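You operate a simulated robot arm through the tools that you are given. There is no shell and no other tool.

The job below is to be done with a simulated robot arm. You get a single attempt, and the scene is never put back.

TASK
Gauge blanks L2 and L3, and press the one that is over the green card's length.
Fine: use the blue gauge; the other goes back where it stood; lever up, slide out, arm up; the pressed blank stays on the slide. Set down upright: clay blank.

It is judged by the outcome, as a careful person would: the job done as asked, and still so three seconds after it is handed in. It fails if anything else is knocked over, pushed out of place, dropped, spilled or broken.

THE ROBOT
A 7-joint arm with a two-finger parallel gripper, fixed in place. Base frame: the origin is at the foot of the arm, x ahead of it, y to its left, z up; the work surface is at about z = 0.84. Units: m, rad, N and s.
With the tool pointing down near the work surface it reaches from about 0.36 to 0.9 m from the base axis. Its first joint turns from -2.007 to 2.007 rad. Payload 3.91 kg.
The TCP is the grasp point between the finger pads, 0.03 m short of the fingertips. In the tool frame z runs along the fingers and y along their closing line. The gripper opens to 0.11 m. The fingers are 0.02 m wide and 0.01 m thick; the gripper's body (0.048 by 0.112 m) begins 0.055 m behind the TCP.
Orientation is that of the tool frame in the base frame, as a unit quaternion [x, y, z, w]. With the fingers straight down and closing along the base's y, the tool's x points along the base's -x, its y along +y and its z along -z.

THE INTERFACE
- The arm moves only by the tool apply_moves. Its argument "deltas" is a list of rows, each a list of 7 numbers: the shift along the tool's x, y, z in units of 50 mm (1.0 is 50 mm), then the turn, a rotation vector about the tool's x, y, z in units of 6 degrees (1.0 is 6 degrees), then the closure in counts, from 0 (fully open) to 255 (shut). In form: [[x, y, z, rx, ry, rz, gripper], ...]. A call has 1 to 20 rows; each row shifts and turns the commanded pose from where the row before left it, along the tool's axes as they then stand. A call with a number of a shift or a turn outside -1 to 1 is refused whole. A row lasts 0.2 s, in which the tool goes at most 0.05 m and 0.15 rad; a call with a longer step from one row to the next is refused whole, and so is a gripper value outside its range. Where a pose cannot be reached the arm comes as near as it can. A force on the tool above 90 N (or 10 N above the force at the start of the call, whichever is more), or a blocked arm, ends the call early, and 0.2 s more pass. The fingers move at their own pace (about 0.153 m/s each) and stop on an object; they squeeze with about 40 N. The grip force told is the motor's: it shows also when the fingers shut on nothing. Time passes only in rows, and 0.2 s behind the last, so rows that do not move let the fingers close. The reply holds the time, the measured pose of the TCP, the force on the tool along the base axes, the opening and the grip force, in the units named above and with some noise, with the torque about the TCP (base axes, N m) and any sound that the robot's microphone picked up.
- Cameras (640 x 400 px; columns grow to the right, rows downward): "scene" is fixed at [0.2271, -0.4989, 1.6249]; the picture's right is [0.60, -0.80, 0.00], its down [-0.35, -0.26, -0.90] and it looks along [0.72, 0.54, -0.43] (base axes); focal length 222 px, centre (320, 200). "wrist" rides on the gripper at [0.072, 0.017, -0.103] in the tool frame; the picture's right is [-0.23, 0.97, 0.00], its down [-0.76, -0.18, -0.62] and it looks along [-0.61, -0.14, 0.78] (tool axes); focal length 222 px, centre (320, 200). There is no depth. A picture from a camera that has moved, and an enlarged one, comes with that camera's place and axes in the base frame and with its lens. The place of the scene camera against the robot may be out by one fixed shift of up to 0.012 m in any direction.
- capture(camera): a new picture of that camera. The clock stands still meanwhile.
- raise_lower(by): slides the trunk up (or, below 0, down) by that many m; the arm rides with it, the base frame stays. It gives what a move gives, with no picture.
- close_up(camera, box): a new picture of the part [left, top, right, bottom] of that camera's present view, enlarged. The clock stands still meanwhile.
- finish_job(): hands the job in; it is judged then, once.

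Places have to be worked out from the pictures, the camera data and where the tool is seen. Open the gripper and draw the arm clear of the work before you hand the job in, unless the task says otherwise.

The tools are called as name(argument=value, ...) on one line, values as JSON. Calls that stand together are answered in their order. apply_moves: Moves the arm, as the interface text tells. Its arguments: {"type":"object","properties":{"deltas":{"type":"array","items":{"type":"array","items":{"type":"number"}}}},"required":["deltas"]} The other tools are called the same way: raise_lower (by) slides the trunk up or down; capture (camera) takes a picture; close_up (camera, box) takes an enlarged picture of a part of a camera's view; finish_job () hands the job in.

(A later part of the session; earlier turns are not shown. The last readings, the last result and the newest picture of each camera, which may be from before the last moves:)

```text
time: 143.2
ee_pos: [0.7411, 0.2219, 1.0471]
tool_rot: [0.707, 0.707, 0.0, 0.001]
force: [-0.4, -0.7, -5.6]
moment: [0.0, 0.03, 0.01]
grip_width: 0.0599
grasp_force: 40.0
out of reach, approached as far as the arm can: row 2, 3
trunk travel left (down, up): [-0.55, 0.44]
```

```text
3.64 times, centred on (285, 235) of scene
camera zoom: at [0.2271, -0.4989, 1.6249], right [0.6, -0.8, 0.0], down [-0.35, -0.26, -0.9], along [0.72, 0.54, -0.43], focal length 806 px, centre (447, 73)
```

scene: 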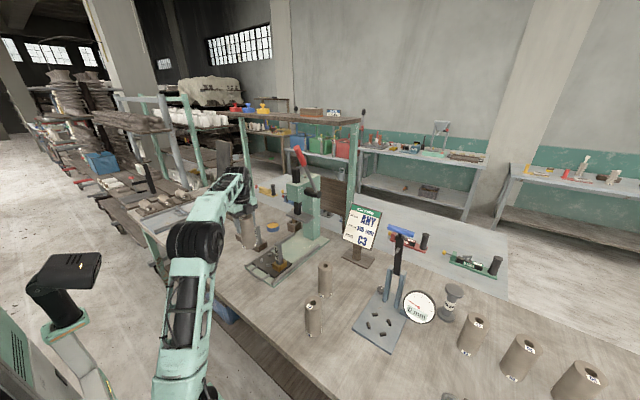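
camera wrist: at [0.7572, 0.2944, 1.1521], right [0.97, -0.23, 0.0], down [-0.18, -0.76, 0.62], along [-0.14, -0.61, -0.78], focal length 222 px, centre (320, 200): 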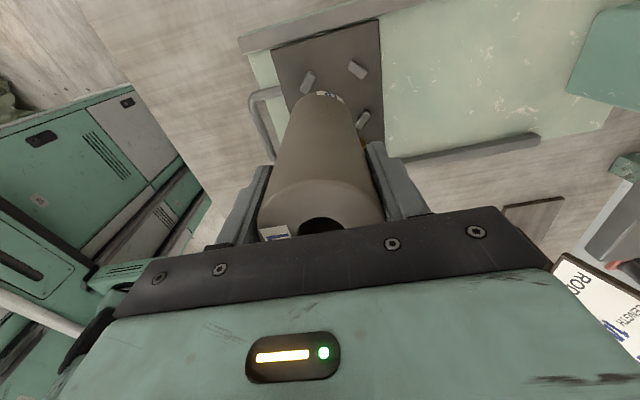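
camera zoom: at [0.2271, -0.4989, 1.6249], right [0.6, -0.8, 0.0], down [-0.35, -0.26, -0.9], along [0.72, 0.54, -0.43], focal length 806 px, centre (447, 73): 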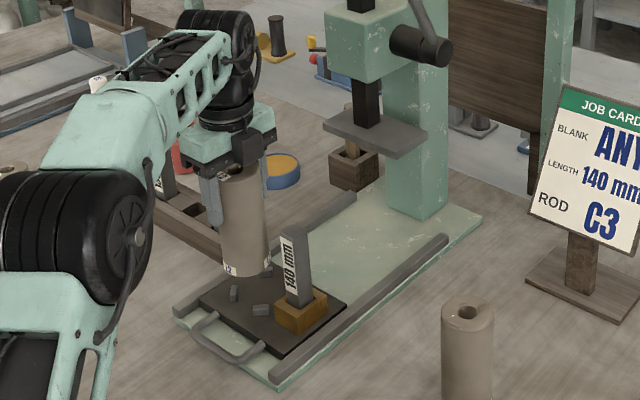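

The arm fell short in x at that height (TCP x=0.741). I'll try again from this lower height with a small step.

apply_moves(deltas=[[0, 0.2, 0, 0, 0, 0, 255], [0, 0.2, 0, 0, 0, 0, 255], [0, 0, 0, 0, 0, 0, 255]])

```text
time: 144.0
ee_pos: [0.7609, 0.2206, 1.0469]
tool_rot: [0.707, 0.708, 0.001, 0.001]
force: [0.3, 0.1, -4.6]
moment: [-0.02, 0.0, 0.01]
grip_width: 0.0601
grasp_force: 40.0
trunk travel left (down, up): [-0.55, 0.44]
```

That worked: (0.761, 0.2206). I'll check alignment by picture.

close_up(camera="wrist", box=[230, 0, 430, 130])

close_up(camera="scene", box=[240, 210, 320, 290])

```text
3.08 times, centred on (330, 65) of wrist
camera zoom: at [0.7779, 0.2937, 1.1517], right [0.97, -0.23, 0.0], down [-0.18, -0.76, 0.62], along [-0.14, -0.61, -0.78], focal length 684 px, centre (289, 615)
```

zoom: 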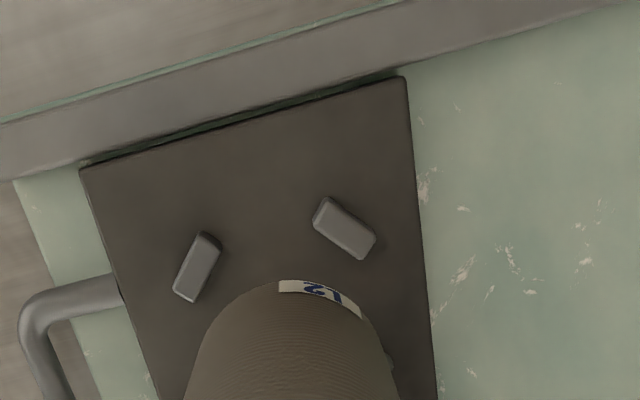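

```text
5.00 times, centred on (280, 250) of scene
camera zoom: at [0.2271, -0.4989, 1.6249], right [0.6, -0.8, 0.0], down [-0.35, -0.26, -0.9], along [0.72, 0.54, -0.43], focal length 1108 px, centre (520, -50)
```

zoom: 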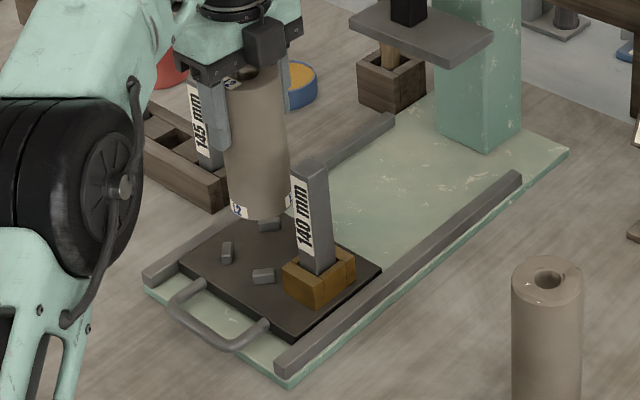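

The blank is within about 2 mm of the peg centre (0.760, 0.218). I'll lower to just above the pegs and re-check.

apply_moves(deltas=[[0.02, 0, 0.5, 0, 0, 0, 255], [0, 0, 0.5, 0, 0, 0, 255], [0, 0, 0, 0, 0, 0, 255]])

close_up(camera="wrist", box=[230, 0, 430, 130])

close_up(camera="scene", box=[240, 210, 320, 290])

```text
time: 144.8
ee_pos: [0.7603, 0.2232, 0.9965]
tool_rot: [0.708, 0.707, 0.001, 0.001]
force: [-0.7, -0.4, -5.3]
moment: [0.02, -0.01, 0.03]
grip_width: 0.0596
grasp_force: 39.9
trunk travel left (down, up): [-0.55, 0.44]
```

```text
3.08 times, centred on (330, 65) of wrist
camera zoom: at [0.7781, 0.2953, 1.1013], right [0.97, -0.23, 0.0], down [-0.18, -0.76, 0.62], along [-0.14, -0.61, -0.78], focal length 684 px, centre (289, 615)
```

zoom: 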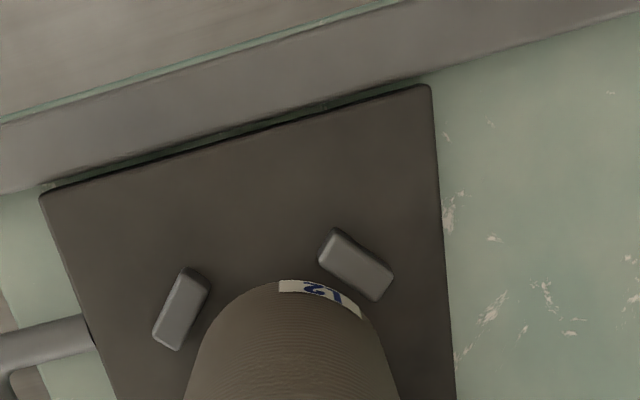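

```text
5.00 times, centred on (280, 250) of scene
camera zoom: at [0.2271, -0.4989, 1.6249], right [0.6, -0.8, 0.0], down [-0.35, -0.26, -0.9], along [0.72, 0.54, -0.43], focal length 1108 px, centre (520, -50)
```

zoom: 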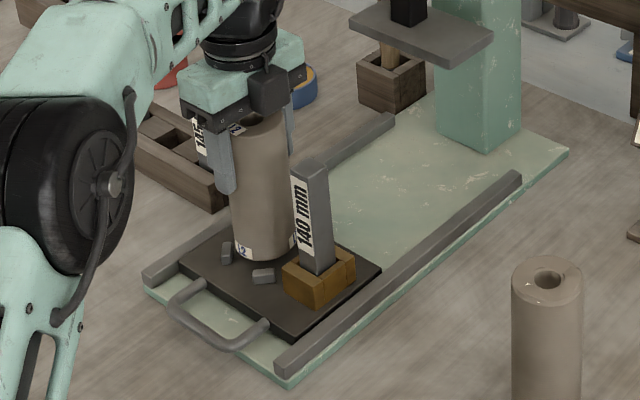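

Still centred within about 2 mm. I'll nudge -1.5 mm in x and lower 12 mm more.

apply_moves(deltas=[[0, -0.03, 0.12, 0, 0, 0, 255], [0, 0, 0.12, 0, 0, 0, 255], [0, 0, 0, 0, 0, 0, 255]])

close_up(camera="wrist", box=[230, 0, 430, 130])

close_up(camera="scene", box=[250, 230, 310, 290])

```text
time: 145.6
ee_pos: [0.7592, 0.224, 0.9866]
tool_rot: [0.708, 0.707, 0.001, 0.001]
force: [-0.4, 0.2, -5.3]
moment: [0.04, 0.01, -0.01]
grip_width: 0.0596
grasp_force: 40.4
trunk travel left (down, up): [-0.55, 0.44]
```

```text
3.08 times, centred on (330, 65) of wrist
camera zoom: at [0.777, 0.2954, 1.0905], right [0.97, -0.23, 0.0], down [-0.18, -0.76, 0.62], along [-0.14, -0.61, -0.78], focal length 684 px, centre (289, 615)
```

zoom: 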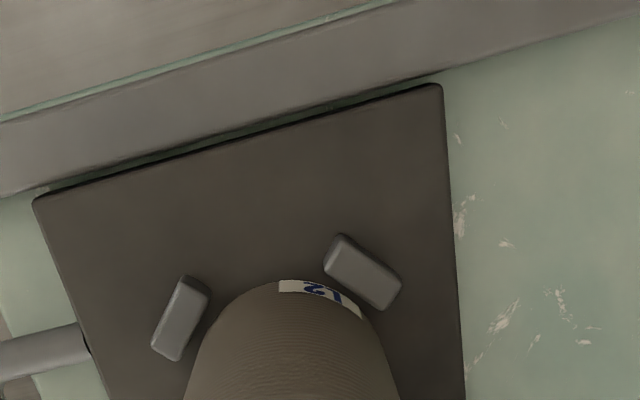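

```text
6.67 times, centred on (280, 260) of scene
camera zoom: at [0.2271, -0.4989, 1.6249], right [0.6, -0.8, 0.0], down [-0.35, -0.26, -0.9], along [0.72, 0.54, -0.43], focal length 1478 px, centre (587, -200)
```

zoom: 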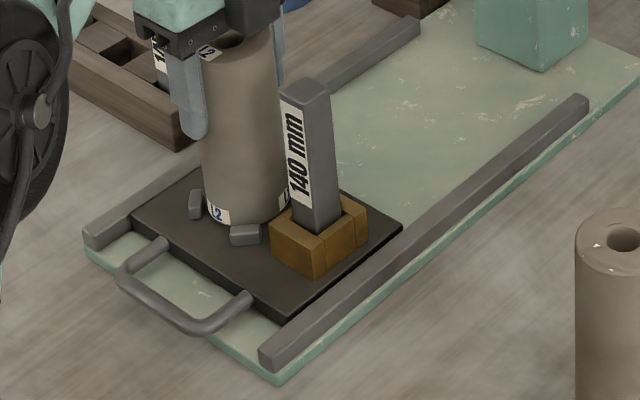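

The bottom rim is level with the peg tops and centred between them. I'll lower 5 mm and check the force.

apply_moves(deltas=[[0, 0, 0.06, 0, 0, 0, 255], [0, 0, 0.04, 0, 0, 0, 255], [0, 0, 0, 0, 0, 0, 255]])

close_up(camera="wrist", box=[230, 0, 430, 130])

```text
time: 146.4
ee_pos: [0.7609, 0.223, 0.9824]
tool_rot: [0.707, 0.707, 0.002, 0.001]
force: [0.3, -0.3, -4.9]
moment: [0.05, 0.0, -0.01]
grip_width: 0.0595
grasp_force: 39.4
trunk travel left (down, up): [-0.55, 0.44]
```

```text
3.08 times, centred on (330, 65) of wrist
camera zoom: at [0.7766, 0.2951, 1.0865], right [0.97, -0.23, 0.0], down [-0.18, -0.76, 0.62], along [-0.14, -0.61, -0.78], focal length 684 px, centre (289, 615)
```

zoom: 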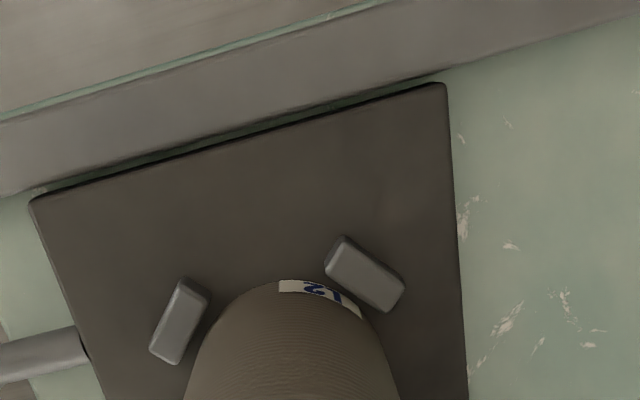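

No contact yet at 0.982, still 5 N hanging. Another 3 mm.

apply_moves(deltas=[[0, 0, 0.06, 0, 0, 0, 255], [0, 0, 0, 0, 0, 0, 255]])

```text
time: 147.0
ee_pos: [0.7587, 0.2229, 0.9822]
tool_rot: [0.707, 0.707, 0.004, 0.002]
force: [0.1, -3.6, 23.6]
moment: [-0.57, 0.79, 0.1]
grip_width: 0.0597
grasp_force: 39.8
trunk travel left (down, up): [-0.55, 0.44]
```

Contact at z=0.982 (+24 N). I need to be sure it's on the plate and not on a peg, so I'll look closely.

close_up(camera="scene", box=[255, 240, 305, 280])

close_up(camera="wrist", box=[250, 60, 380, 130])

```text
10.00 times, centred on (280, 260) of scene
camera zoom: at [0.2271, -0.4989, 1.6249], right [0.6, -0.8, 0.0], down [-0.35, -0.26, -0.9], along [0.72, 0.54, -0.43], focal length 2217 px, centre (720, -400)
```

zoom: 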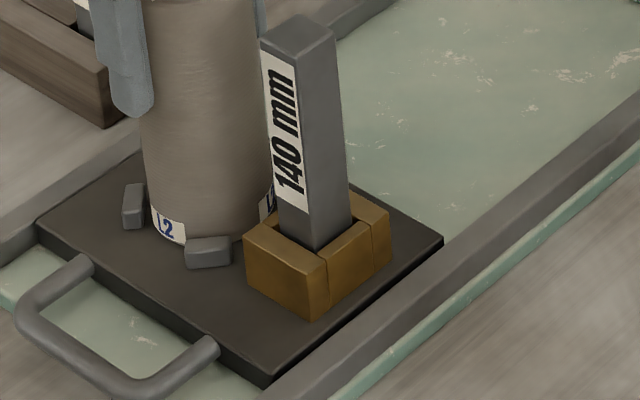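

```text
4.92 times, centred on (315, 95) of wrist
camera zoom: at [0.7757, 0.2947, 1.0868], right [0.97, -0.23, 0.01], down [-0.18, -0.76, 0.62], along [-0.14, -0.6, -0.78], focal length 1094 px, centre (345, 717)
```

zoom: 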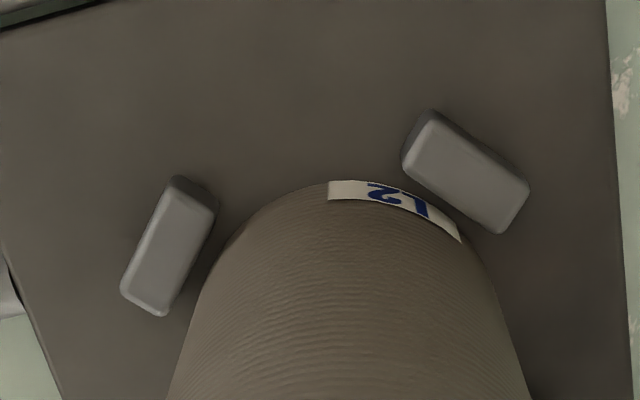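

The blank's rim sits behind the front peg and between the others, at the plate level (slide top about 29 mm above the bench). So it's on the plate. I'll relieve the pressure and open carefully without retreating yet.

apply_moves(deltas=[[0, 0, -0.025, 0, 0, 0, 255], [0, 0, 0, 0, 0, 0, 255], [0, 0, 0, 0, 0, 0, 180], [0, 0, 0, 0, 0, 0, 100], [0, 0, 0, 0, 0, 0, 90], [0, 0, 0, 0, 0, 0, 90]])

close_up(camera="scene", box=[240, 200, 320, 280])

capture(camera="wrist")

```text
time: 148.4
ee_pos: [0.7599, 0.2224, 0.979]
tool_rot: [0.707, 0.707, 0.001, 0.0]
force: [0.5, -0.3, 0.5]
moment: [0.0, 0.01, 0.0]
grip_width: 0.0714
grasp_force: 0.0
trunk travel left (down, up): [-0.55, 0.44]
```

```text
5.00 times, centred on (280, 240) of scene
camera zoom: at [0.2271, -0.4989, 1.6249], right [0.6, -0.8, 0.0], down [-0.35, -0.26, -0.9], along [0.72, 0.54, -0.43], focal length 1108 px, centre (520, 0)
```

zoom: 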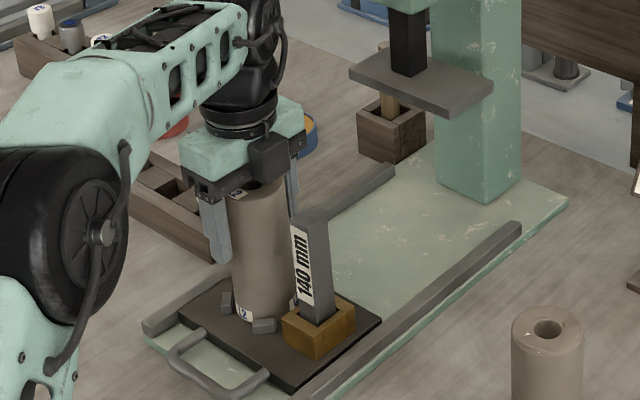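

```text
taken
camera wrist: at [0.7763, 0.2952, 1.0838], right [0.97, -0.23, 0.0], down [-0.18, -0.76, 0.62], along [-0.14, -0.61, -0.78], focal length 222 px, centre (320, 200)
```

wrist: 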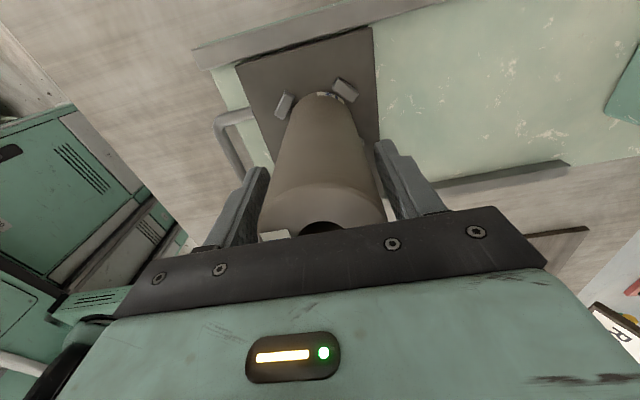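

L2 stands free and upright on the slide. I'll open a bit more and rise straight up, then back off.

apply_moves(deltas=[[0, 0, 0, 0, 0, 0, 60], [0, 0, -0.3, 0, 0, 0, 60], [0, 0, -0.7, 0, 0, 0, 60], [0, 0, -0.8, 0, 0, 0, 60], [0, 0, -0.5, 0, 0, 0, 60], [0, -0.9, 0, 0, 0, 0, 60], [0, -0.9, 0, 0, 0, 0, 60], [0, -0.9, 0, 0, 0, 0, 60], [0, 0, 0, 0, 0, 0, 60]])

capture(camera="wrist")

close_up(camera="scene", box=[240, 200, 320, 280])

```text
time: 150.4
ee_pos: [0.6229, 0.2243, 1.0936]
tool_rot: [0.707, 0.708, 0.001, 0.001]
force: [-0.8, 0.3, 0.5]
moment: [0.0, 0.01, 0.02]
grip_width: 0.0841
grasp_force: 0.1
trunk travel left (down, up): [-0.55, 0.44]
```

```text
taken
camera wrist: at [0.6403, 0.2964, 1.1968], right [0.97, -0.23, 0.0], down [-0.18, -0.76, 0.62], along [-0.14, -0.61, -0.78], focal length 222 px, centre (320, 200)
```

wrist: 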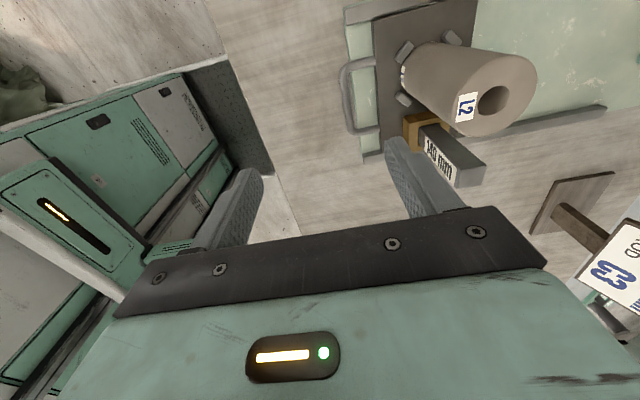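

```text
5.00 times, centred on (280, 240) of scene
camera zoom: at [0.2271, -0.4989, 1.6249], right [0.6, -0.8, 0.0], down [-0.35, -0.26, -0.9], along [0.72, 0.54, -0.43], focal length 1108 px, centre (520, 0)
```

zoom: 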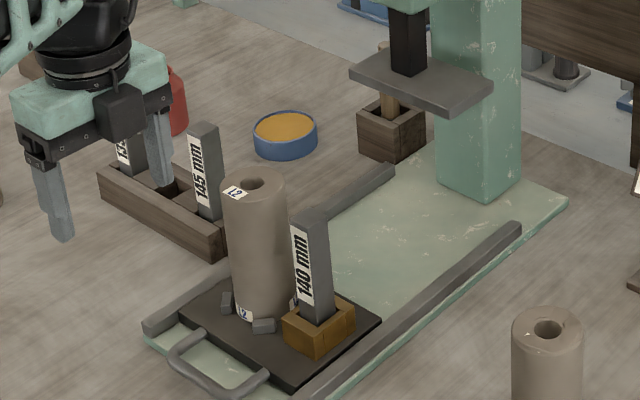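

L2 is standing correctly on the slide, just taller than the 140 mm stop. Next I measure the slide's handle from here.

close_up(camera="wrist", box=[320, 0, 480, 160])

close_up(camera="scene", box=[245, 250, 300, 290])

```text
2.50 times, centred on (400, 80) of wrist
camera zoom: at [0.6403, 0.2964, 1.1968], right [0.97, -0.23, 0.0], down [-0.18, -0.76, 0.62], along [-0.14, -0.61, -0.78], focal length 555 px, centre (120, 500)
```

zoom: 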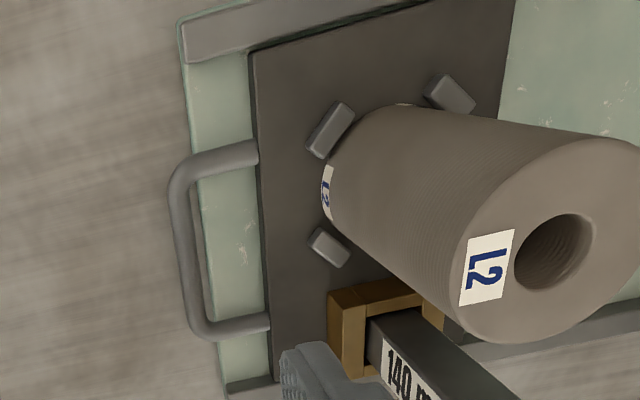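

```text
10.00 times, centred on (272, 270) of scene
camera zoom: at [0.2271, -0.4989, 1.6249], right [0.6, -0.8, 0.0], down [-0.35, -0.26, -0.9], along [0.72, 0.54, -0.43], focal length 2217 px, centre (795, -500)
```

zoom: 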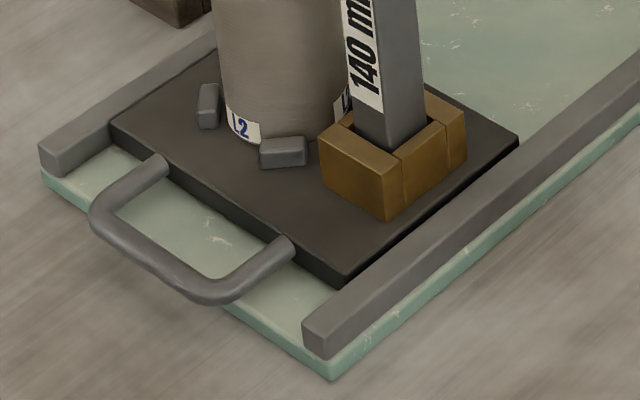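

The handle bar is at about (0.6565, 0.20, z≈0.865), just in front of the base plate. I'll push it with closed fingers tilted 24°. First I yaw back, tilt and close while still high.

apply_moves(deltas=[[0, -0.6, 0, 0, 0, -1, 120], [0, 0, 0, 0, 0, -1, 255], [0, 0, 0, 0, 0, -1, 255], [0, 0, 0, 0, 0, -1, 255], [0, 0, 0, 0, 0, -1, 255], [0, 0, 0, 0, 0, -1, 255], [0, 0, 0, 0, 0, -1, 255], [0, 0, 0, 0, 0, -1, 255], [0, 0, 0, 0, 0, -1, 255], [0, 0, 0, 0, 0, -1, 255], [0, 0, 0, 0, 0, -1, 255], [0, 0, 0, 0, 0, -1, 255], [0, 0, 0, 0, 0, -1, 255], [0, 0, 0, 0, 0, -1, 255], [0, 0, 0, 0, 0, -1, 255], [0, 0, 0, 0, -1, 0, 255], [0, 0, 0, 0, -1, 0, 255], [0, 0, 0, 0, -1, 0, 255], [0, 0, 0, 0, -1, 0, 255], [0, 0, 0, 0, 0, 0, 255]])

capture(camera="wrist")

capture(camera="scene")

```text
time: 154.6
ee_pos: [0.5948, 0.223, 1.0933]
tool_rot: [0.0, 0.978, -0.001, 0.209]
force: [-0.5, 0.3, -0.2]
moment: [-0.02, -0.01, 0.0]
grip_width: 0.0
grasp_force: 37.5
trunk travel left (down, up): [-0.55, 0.44]
```

```text
taken
camera wrist: at [0.4866, 0.2397, 1.1587], right [0.21, 0.97, 0.09], down [0.44, -0.18, 0.88], along [0.87, -0.14, -0.46], focal length 222 px, centre (320, 200)
```

wrist: 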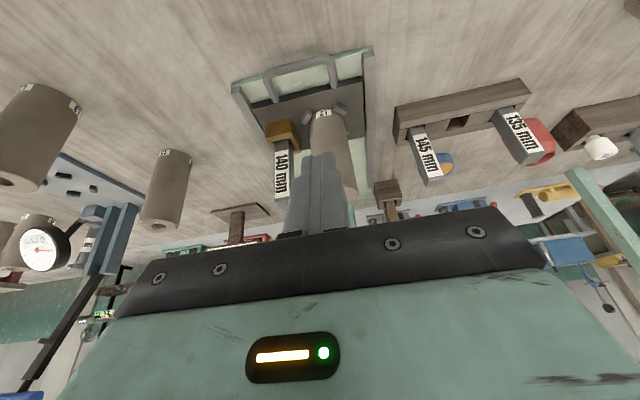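

```text
taken
```

scene: 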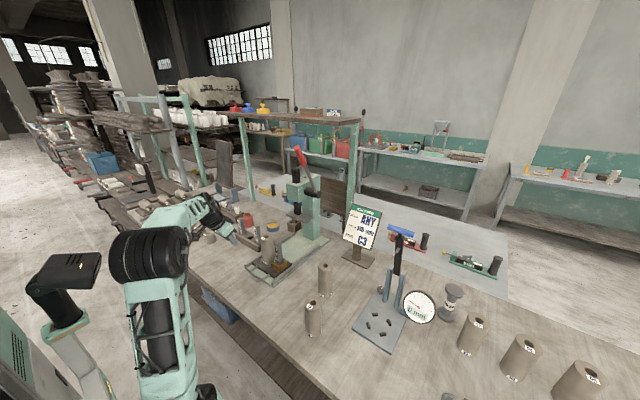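

L2 stands well on the slide from this side too. I'll lower the closed fingertips to just in front of the handle bar.

apply_moves(deltas=[[0.26, -0.092, 0.75, 0, 0, 0, 255], [0.26, -0.092, 0.75, 0, 0, 0, 255], [0.26, -0.092, 0.75, 0, 0, 0, 255], [0.26, -0.092, 0.75, 0, 0, 0, 255], [0.2, -0.092, 0.6, 0, 0, 0, 255], [0, 0, 0, 0, 0, 0, 255]])

capture(camera="wrist")

close_up(camera="scene", box=[220, 220, 320, 300])

```text
time: 156.0
ee_pos: [0.6076, 0.2004, 0.9023]
tool_rot: [0.0, 0.978, -0.001, 0.21]
force: [0.3, 0.1, -0.4]
moment: [0.01, 0.02, 0.0]
grip_width: 0.0
grasp_force: 37.2
trunk travel left (down, up): [-0.55, 0.44]
```

```text
taken
camera wrist: at [0.4993, 0.2164, 0.9674], right [0.21, 0.97, 0.09], down [0.44, -0.18, 0.88], along [0.87, -0.14, -0.47], focal length 222 px, centre (320, 200)
```

wrist: 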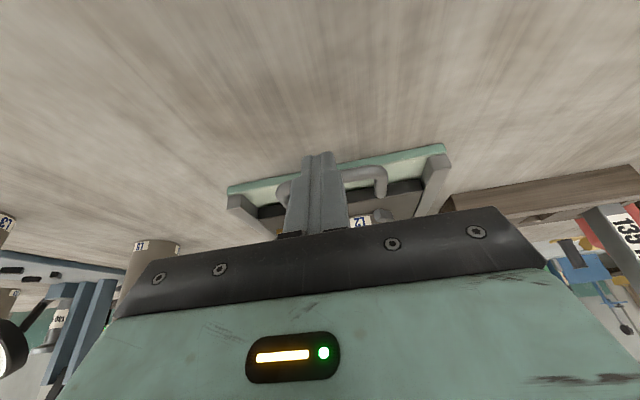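

```text
5.00 times, centred on (270, 260) of scene
camera zoom: at [0.2271, -0.4989, 1.6249], right [0.6, -0.8, 0.0], down [-0.35, -0.26, -0.9], along [0.72, 0.54, -0.43], focal length 1108 px, centre (570, -100)
```

zoom: 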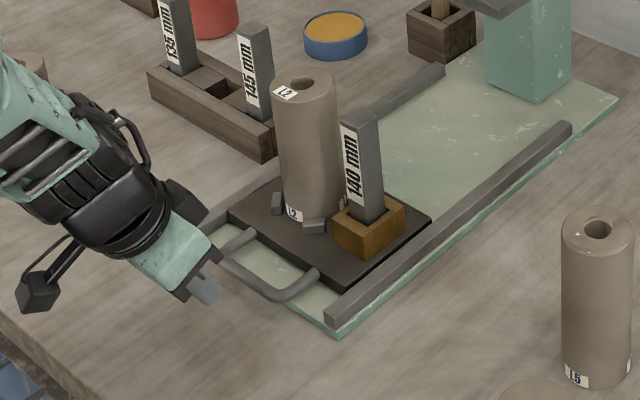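

The bar's at z≈0.866 and the base plate about 0.85. I'll lower the tips to about 0.862, bring them up to the bar and check.

apply_moves(deltas=[[0.098, 0, 0.22, 0, 0, 0, 255], [-0.25, 0, 0.11, 0, 0, 0, 255], [0, 0, 0, 0, 0, 0, 255]])

close_up(camera="wrist", box=[240, 120, 400, 240])

close_up(camera="scene", box=[240, 240, 300, 290])

```text
time: 156.8
ee_pos: [0.6237, 0.2015, 0.8917]
tool_rot: [0.0, 0.978, 0.0, 0.209]
force: [-0.1, 0.4, -0.5]
moment: [0.02, 0.02, -0.01]
grip_width: 0.0
grasp_force: 37.8
trunk travel left (down, up): [-0.55, 0.44]
```

```text
3.33 times, centred on (320, 180) of wrist
camera zoom: at [0.5155, 0.2172, 0.9572], right [0.21, 0.97, 0.09], down [0.44, -0.18, 0.88], along [0.87, -0.14, -0.47], focal length 740 px, centre (320, 267)
```

zoom: 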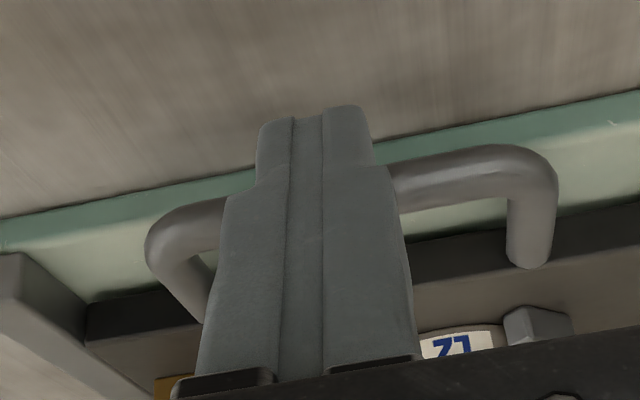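

```text
8.00 times, centred on (270, 265) of scene
camera zoom: at [0.2271, -0.4989, 1.6249], right [0.6, -0.8, 0.0], down [-0.35, -0.26, -0.9], along [0.72, 0.54, -0.43], focal length 1774 px, centre (720, -320)
```

zoom: 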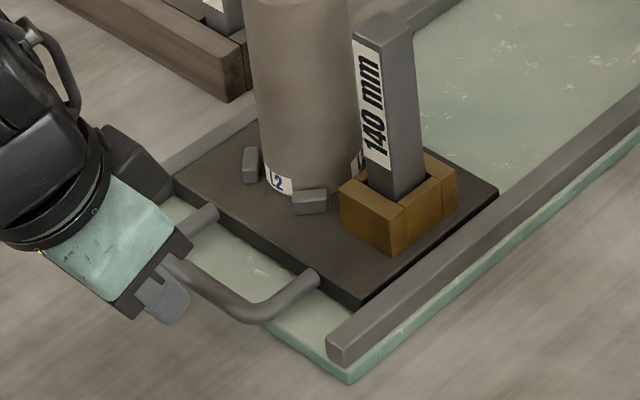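

The tips reach about 1 cm below the bar, well placed. I'll push gently forward to take up contact and check that the slide moves freely.

apply_moves(deltas=[[-0.09, 0, 0.04, 0, 0, 0, 255], [-0.14, 0, 0.062, 0, 0, 0, 255], [-0.18, 0, 0.08, 0, 0, 0, 255], [-0.09, 0, 0.04, 0, 0, 0, 255], [0, 0, 0, 0, 0, 0, 255]])

close_up(camera="wrist", box=[240, 120, 400, 240])

close_up(camera="scene", box=[230, 200, 330, 290])

```text
time: 158.0
ee_pos: [0.6499, 0.2015, 0.8917]
tool_rot: [0.0, 0.978, 0.002, 0.21]
force: [-2.2, -1.4, 6.4]
moment: [0.0, -0.15, -0.04]
grip_width: 0.0
grasp_force: 37.6
trunk travel left (down, up): [-0.55, 0.44]
```

```text
3.33 times, centred on (320, 180) of wrist
camera zoom: at [0.5433, 0.2185, 0.9579], right [0.21, 0.97, 0.09], down [0.44, -0.18, 0.88], along [0.87, -0.14, -0.46], focal length 740 px, centre (320, 267)
```

zoom: 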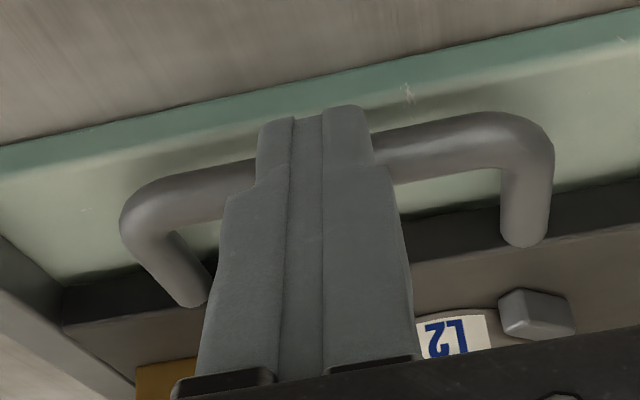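

```text
4.44 times, centred on (280, 245) of scene
camera zoom: at [0.2271, -0.4989, 1.6249], right [0.6, -0.8, 0.0], down [-0.35, -0.26, -0.9], along [0.72, 0.54, -0.43], focal length 985 px, centre (498, 0)
```

zoom: 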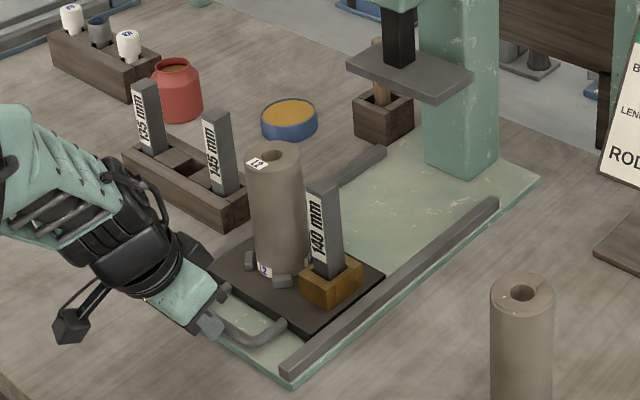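

The slide moves freely, but a +6 N upward force suggests the tips are brushing the base plate. I'll raise them 3 mm and re-check.

apply_moves(deltas=[[-0.024, 0, -0.055, 0, 0, 0, 255], [0, 0, 0, 0, 0, 0, 255]])

close_up(camera="wrist", box=[240, 120, 400, 240])

```text
time: 158.6
ee_pos: [0.6518, 0.2014, 0.8947]
tool_rot: [0.0, 0.978, 0.0, 0.209]
force: [-0.2, 0.2, -0.1]
moment: [0.02, 0.02, 0.0]
grip_width: 0.0001
grasp_force: 37.6
trunk travel left (down, up): [-0.55, 0.44]
```

```text
3.33 times, centred on (320, 180) of wrist
camera zoom: at [0.5438, 0.2181, 0.9602], right [0.21, 0.97, 0.09], down [0.44, -0.18, 0.88], along [0.87, -0.14, -0.47], focal length 740 px, centre (320, 267)
```

zoom: 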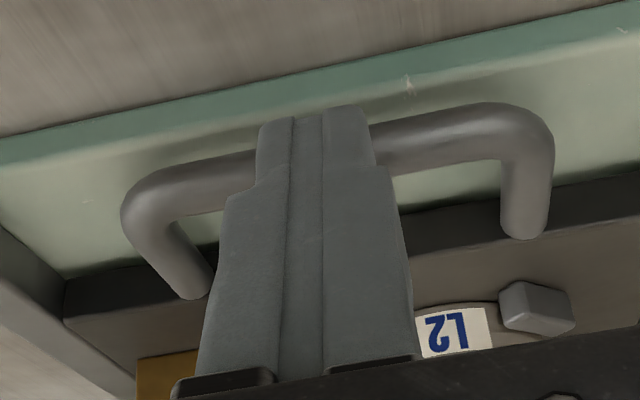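

Force is back to zero with good bar contact. I'll push on about 11 cm smoothly, easing in and out.

apply_moves(deltas=[[-0.11, 0, 0.049, 0, 0, 0, 255], [-0.219, 0, 0.098, 0, 0, 0, 255], [-0.274, 0, 0.122, 0, 0, 0, 255], [-0.274, 0, 0.122, 0, 0, 0, 255], [-0.274, 0, 0.122, 0, 0, 0, 255], [-0.274, 0, 0.122, 0, 0, 0, 255], [-0.274, 0, 0.122, 0, 0, 0, 255], [-0.219, 0, 0.098, 0, 0, 0, 255], [-0.11, 0, 0.049, 0, 0, 0, 255], [0, 0, 0, 0, 0, 0, 255]])

capture(camera="wrist")

close_up(camera="scene", box=[230, 180, 340, 290])

```text
time: 160.8
ee_pos: [0.7638, 0.199, 0.8962]
tool_rot: [0.001, 0.978, 0.0, 0.21]
force: [1.2, -2.0, 9.3]
moment: [-0.01, -0.12, -0.05]
grip_width: 0.0
grasp_force: 37.5
trunk travel left (down, up): [-0.55, 0.44]
```

```text
taken
camera wrist: at [0.6561, 0.2169, 0.9613], right [0.21, 0.97, 0.09], down [0.44, -0.18, 0.88], along [0.87, -0.14, -0.46], focal length 222 px, centre (320, 200)
```

wrist: 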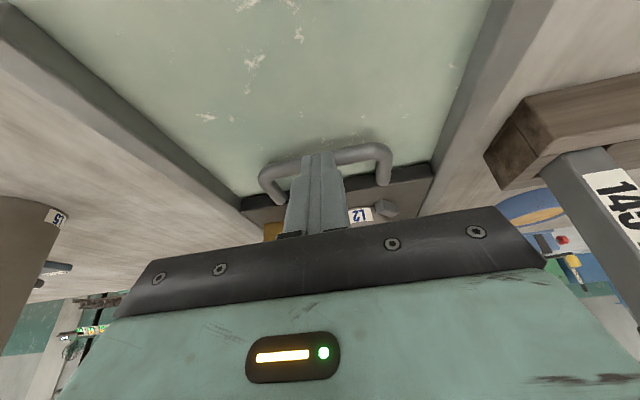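

```text
3.64 times, centred on (285, 235) of scene
camera zoom: at [0.2271, -0.4989, 1.6249], right [0.6, -0.8, 0.0], down [-0.35, -0.26, -0.9], along [0.72, 0.54, -0.43], focal length 806 px, centre (447, 73)
```

zoom: 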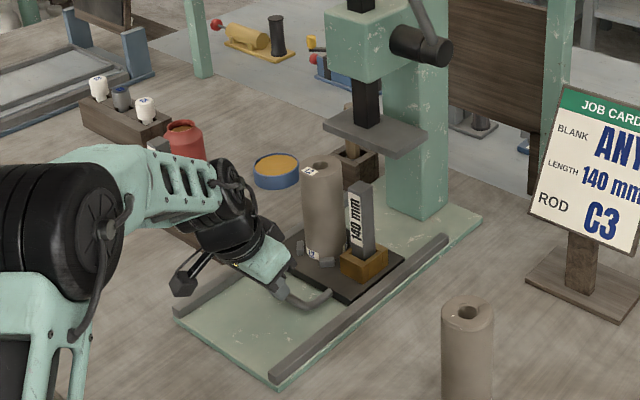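

The tilted tip's leading edge is riding on the upper half of the bar, which explains the upward force. I'll back off 12 mm, reduce the tilt to 12° and lower the tips so the face meets the bar squarely.

apply_moves(deltas=[[0.22, 0, -0.1, 0, 0, 0, 255], [0.1, 0, -0.045, 0, 1, 0, 255], [0, 0, 0, 0, 1, 0, 255], [0, 0, 0, 0, 0, 0, 255]])

close_up(camera="wrist", box=[240, 100, 400, 240])

```text
time: 161.8
ee_pos: [0.7455, 0.2007, 0.8943]
tool_rot: [0.0, 0.995, 0.0, 0.105]
force: [0.9, 0.5, -0.2]
moment: [0.0, 0.01, 0.0]
grip_width: 0.0001
grasp_force: 37.8
trunk travel left (down, up): [-0.55, 0.44]
```

```text
2.86 times, centred on (320, 170) of wrist
camera zoom: at [0.6532, 0.2172, 0.9821], right [0.22, 0.97, 0.05], down [0.61, -0.18, 0.77], along [0.76, -0.14, -0.64], focal length 635 px, centre (320, 286)
```

zoom: 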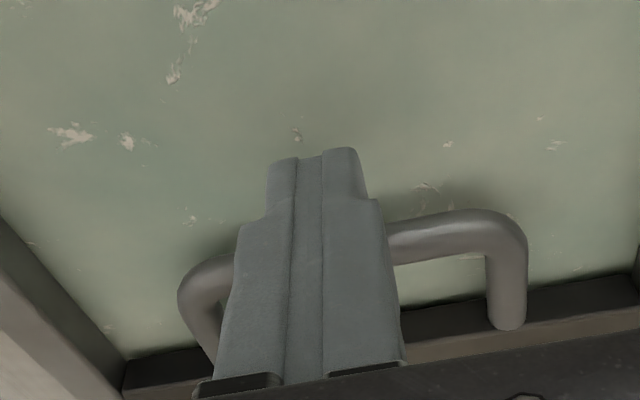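

Tilt is now 12° and free of contact; the bar is at x≈0.781. I'll lower about 7 mm and check for touching the base.

apply_moves(deltas=[[0.03, 0, 0.143, 0, 0, 0, 255], [0, 0, 0, 0, 0, 0, 255]])

close_up(camera="wrist", box=[240, 100, 400, 240])

```text
time: 162.4
ee_pos: [0.7457, 0.2008, 0.888]
tool_rot: [0.0, 0.994, -0.001, 0.106]
force: [-0.1, -0.4, -0.1]
moment: [0.0, 0.02, 0.0]
grip_width: 0.0002
grasp_force: 38.2
trunk travel left (down, up): [-0.55, 0.44]
```

```text
2.86 times, centred on (320, 170) of wrist
camera zoom: at [0.6523, 0.2178, 0.9753], right [0.22, 0.97, 0.05], down [0.61, -0.18, 0.77], along [0.76, -0.14, -0.64], focal length 635 px, centre (320, 286)
```

zoom: 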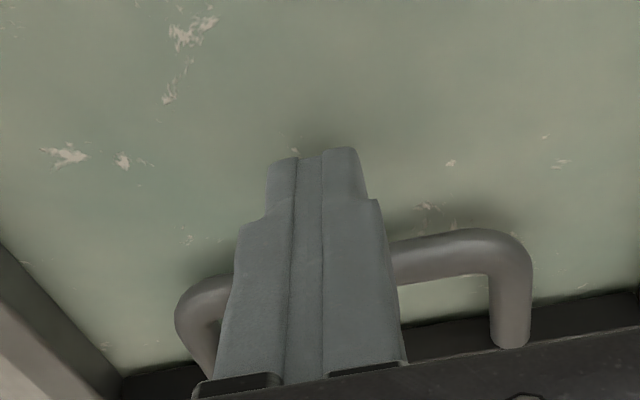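

No contact at this height. I'll ease forward into the bar, push about 3 cm, and check the forces.

apply_moves(deltas=[[0, 0, 0.03, 0, 0, 0, 255], [-0.156, 0, 0.033, 0, 0, 0, 255], [-0.156, 0, 0.033, 0, 0, 0, 255], [-0.235, 0, 0.05, 0, 0, 0, 255], [-0.235, 0, 0.05, 0, 0, 0, 255], [-0.1, 0, 0.021, 0, 0, 0, 255], [0, 0, 0, 0, 0, 0, 255]])

close_up(camera="wrist", box=[240, 100, 400, 240])

close_up(camera="scene", box=[250, 180, 340, 270])

```text
time: 164.0
ee_pos: [0.7934, 0.1994, 0.8865]
tool_rot: [0.0, 0.994, 0.0, 0.106]
force: [0.5, 0.2, -0.4]
moment: [-0.01, 0.0, 0.0]
grip_width: 0.0
grasp_force: 37.4
trunk travel left (down, up): [-0.55, 0.44]
```

```text
2.86 times, centred on (320, 170) of wrist
camera zoom: at [0.7007, 0.2166, 0.9736], right [0.22, 0.97, 0.05], down [0.61, -0.18, 0.77], along [0.76, -0.14, -0.64], focal length 635 px, centre (320, 286)
```

zoom: 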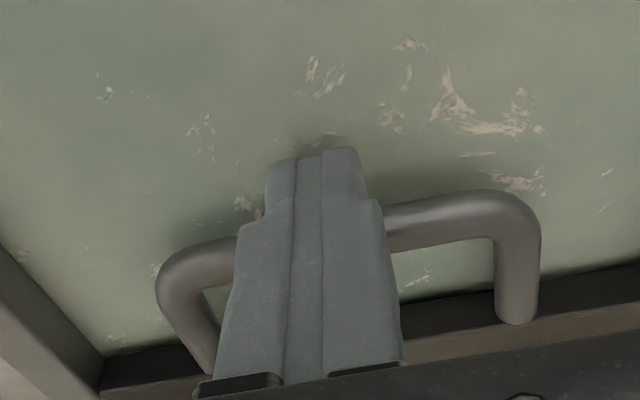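

```text
4.44 times, centred on (295, 225) of scene
camera zoom: at [0.2271, -0.4989, 1.6249], right [0.6, -0.8, 0.0], down [-0.35, -0.26, -0.9], along [0.72, 0.54, -0.43], focal length 985 px, centre (431, 89)
```

zoom: 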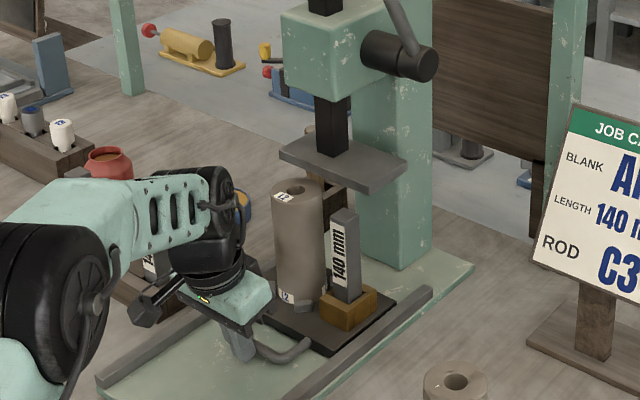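

Smooth, with forces near zero. Slide travel so far is about 16 cm. I'll push 4 cm more.

apply_moves(deltas=[[-0.156, 0, 0.033, 0, 0, 0, 255], [-0.235, 0, 0.05, 0, 0, 0, 255], [-0.235, 0, 0.05, 0, 0, 0, 255], [-0.156, 0, 0.033, 0, 0, 0, 255], [0, 0, 0, 0, 0, 0, 255]])

close_up(camera="wrist", box=[240, 100, 400, 240])

close_up(camera="scene", box=[250, 180, 340, 270])

```text
time: 165.2
ee_pos: [0.833, 0.201, 0.8863]
tool_rot: [0.0, 0.994, 0.0, 0.106]
force: [-0.7, 0.4, -0.9]
moment: [0.0, -0.01, -0.02]
grip_width: 0.0
grasp_force: 37.4
trunk travel left (down, up): [-0.55, 0.44]
```

```text
2.86 times, centred on (320, 170) of wrist
camera zoom: at [0.7408, 0.217, 0.9729], right [0.22, 0.97, 0.05], down [0.61, -0.18, 0.77], along [0.76, -0.14, -0.64], focal length 635 px, centre (320, 286)
```

zoom: 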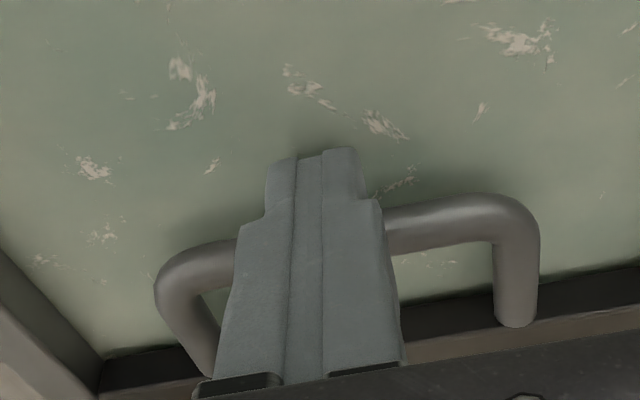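

```text
4.44 times, centred on (295, 225) of scene
camera zoom: at [0.2271, -0.4989, 1.6249], right [0.6, -0.8, 0.0], down [-0.35, -0.26, -0.9], along [0.72, 0.54, -0.43], focal length 985 px, centre (431, 89)
```

zoom: 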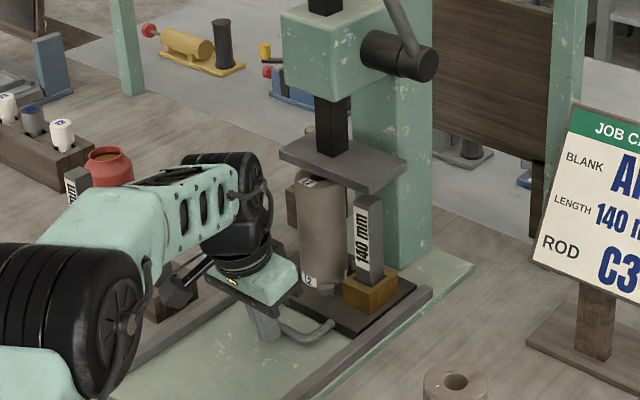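

L2 is moving under the ram plate. Travel is about 20 cm now. I'll continue in small steps until the end stop is felt.

apply_moves(deltas=[[-0.12, 0, 0.025, 0, 0, 0, 255], [-0.12, 0, 0.025, 0, 0, 0, 255], [0, 0, 0, 0, 0, 0, 255]])

```text
time: 166.0
ee_pos: [0.8384, 0.2022, 0.8857]
tool_rot: [0.0, 0.995, 0.0, 0.099]
force: [-53.2, -6.7, 2.3]
moment: [0.38, 1.13, 0.05]
grip_width: 0.0001
grasp_force: 38.3
trunk travel left (down, up): [-0.55, 0.44]
```

The slide has hit its end stop (53 N). I'll back off and look at the position under the ram.

apply_moves(deltas=[[0.25, 0, -0.05, 0, 0, 0, 255], [0.5, 0, -0.1, 0, 0, 0, 255], [0.3, 0, -0.6, 0, 0, 0, 255], [0, 0, 0, 0, 0, 0, 255]])

capture(camera="wrist")

close_up(camera="scene", box=[250, 180, 340, 270])

```text
time: 167.0
ee_pos: [0.7847, 0.2018, 0.91]
tool_rot: [0.0, 0.994, 0.0, 0.108]
force: [-1.2, 0.2, -0.5]
moment: [0.02, 0.02, -0.01]
grip_width: 0.0
grasp_force: 37.8
trunk travel left (down, up): [-0.55, 0.44]
```

```text
taken
camera wrist: at [0.6929, 0.2183, 0.9967], right [0.22, 0.97, 0.05], down [0.61, -0.18, 0.77], along [0.76, -0.14, -0.64], focal length 222 px, centre (320, 200)
```

wrist: 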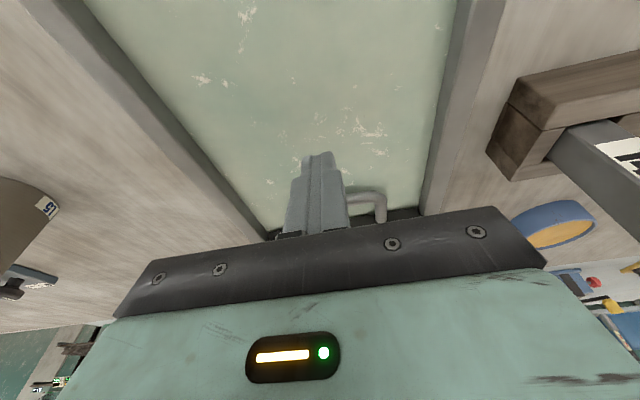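

```text
4.44 times, centred on (295, 225) of scene
camera zoom: at [0.2271, -0.4989, 1.6249], right [0.6, -0.8, 0.0], down [-0.35, -0.26, -0.9], along [0.72, 0.54, -0.43], focal length 985 px, centre (431, 89)
```

zoom: 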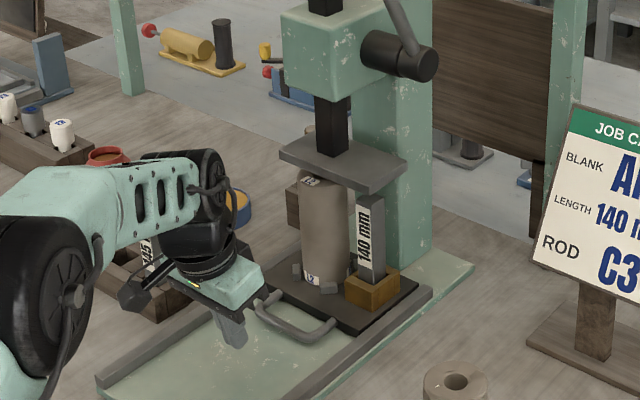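

The slide is fully in, with L2 and the stop beneath the ram plate. Next is the lever: I withdraw the hand, raise the trunk and set the tilt to match the lever (about 26.7°).

apply_moves(deltas=[[0.78, 0, -0.17, 0, 0, 0, 255], [0.78, 0, -0.17, 0, 0, 0, 255], [0.78, 0, -0.17, 0, 0, 0, 255], [0.78, 0, -0.17, 0, 0, 0, 255], [0, 0, 0, 0, 0, 0, 255]])

raise_lower(by=0.38)

apply_moves(deltas=[[0, -0.7, 0, 0, -1, 0, 120], [0, -0.7, 0, 0, -1, 0, 120], [0, -0.7, 0, 0, -0.45, 0, 120], [0, 0, 0, 0, 0, 0, 120]])

capture(camera="wrist")

capture(camera="scene")

```text
time: 168.2
ee_pos: [0.6241, 0.1979, 0.9118]
tool_rot: [0.0, 0.994, 0.0, 0.107]
force: [-0.3, 0.1, 0.2]
moment: [0.01, 0.0, -0.02]
grip_width: 0.0
grasp_force: 38.0
trunk travel left (down, up): [-0.55, 0.44]
```

```text
time: 171.8
ee_pos: [0.6234, 0.1975, 1.2928]
tool_rot: [0.0, 0.994, 0.0, 0.106]
force: [-0.3, -0.2, -0.5]
moment: [0.0, -0.01, 0.0]
grip_width: 0.0
grasp_force: 37.7
trunk travel left (down, up): [-0.93, 0.06]
```

```text
time: 172.8
ee_pos: [0.6252, 0.0903, 1.2916]
tool_rot: [0.0, 0.973, 0.0, 0.233]
force: [0.1, -0.8, 0.8]
moment: [-0.01, -0.02, 0.03]
grip_width: 0.058
grasp_force: 0.0
trunk travel left (down, up): [-0.93, 0.06]
```

```text
taken
camera wrist: at [0.5141, 0.1078, 1.3514], right [0.2, 0.97, 0.1], down [0.4, -0.18, 0.9], along [0.9, -0.14, -0.42], focal length 222 px, centre (320, 200)
```

wrist: 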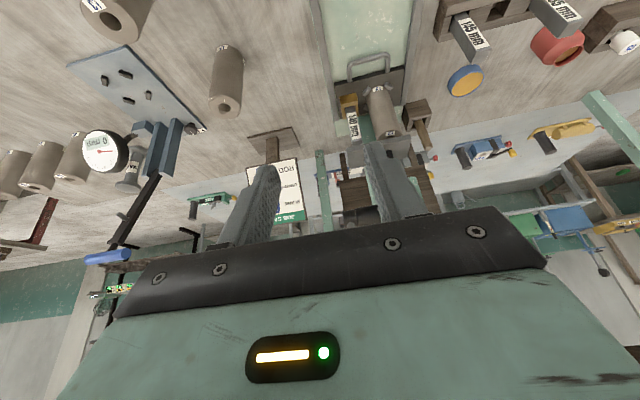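

```text
taken
```

scene: 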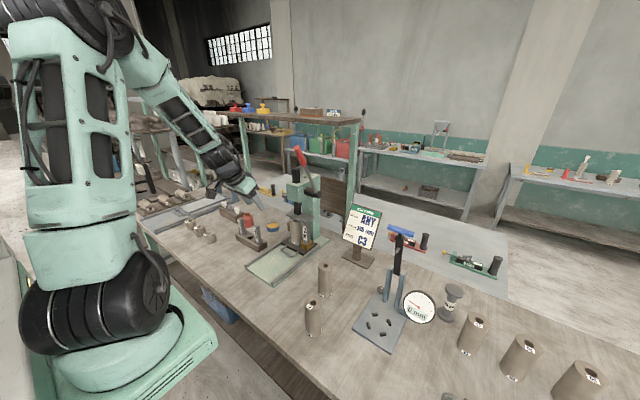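

Lever alignment tilt is set (27°). I'll move up to a point in front of the red grip's end and look.

apply_moves(deltas=[[-0.704, 0.016, -0.428, 0, 0, 0, 120], [-0.704, 0.016, -0.428, 0, 0, 0, 120], [-0.704, 0.016, -0.428, 0, 0, 0, 120], [-0.704, 0.016, -0.428, 0, 0, 0, 120], [-0.704, 0.016, -0.428, 0, 0, 0, 120], [-0.6, 0.016, -0.428, 0, 0, 0, 120], [0, 0, 0, 0, 0, 0, 120]])

capture(camera="wrist")

close_up(camera="scene", box=[210, 80, 370, 220])

```text
time: 174.4
ee_pos: [0.7518, 0.0973, 1.5011]
tool_rot: [0.0, 0.973, 0.0, 0.232]
force: [0.6, 0.4, 0.2]
moment: [0.02, -0.01, -0.02]
grip_width: 0.0582
grasp_force: 0.1
trunk travel left (down, up): [-0.93, 0.06]
```

```text
taken
camera wrist: at [0.6411, 0.1134, 1.5608], right [0.2, 0.97, 0.1], down [0.4, -0.18, 0.9], along [0.89, -0.14, -0.42], focal length 222 px, centre (320, 200)
```

wrist: 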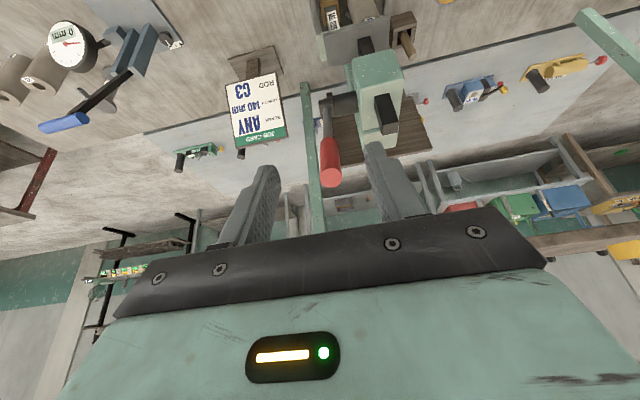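

```text
2.86 times, centred on (290, 150) of scene
camera zoom: at [0.2271, -0.4989, 1.6249], right [0.6, -0.8, 0.0], down [-0.35, -0.26, -0.9], along [0.72, 0.54, -0.43], focal length 633 px, centre (406, 343)
```

zoom: 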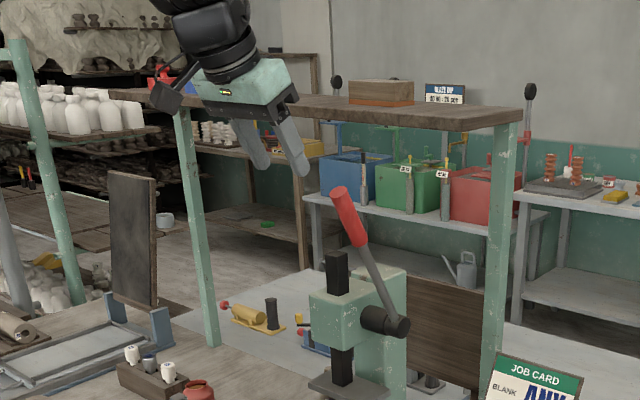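

The red grip is nicely between the fingers. I'll zoom in for an accurate position.

close_up(camera="wrist", box=[260, 80, 400, 220])

```text
2.86 times, centred on (330, 150) of wrist
camera zoom: at [0.6411, 0.1134, 1.5608], right [0.2, 0.97, 0.1], down [0.4, -0.18, 0.9], along [0.89, -0.14, -0.42], focal length 635 px, centre (291, 343)
```

zoom: 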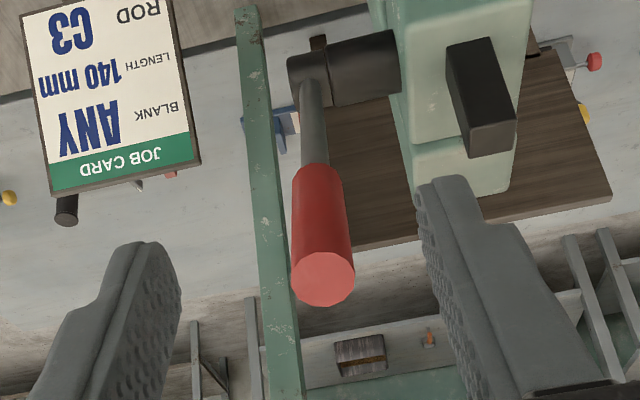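

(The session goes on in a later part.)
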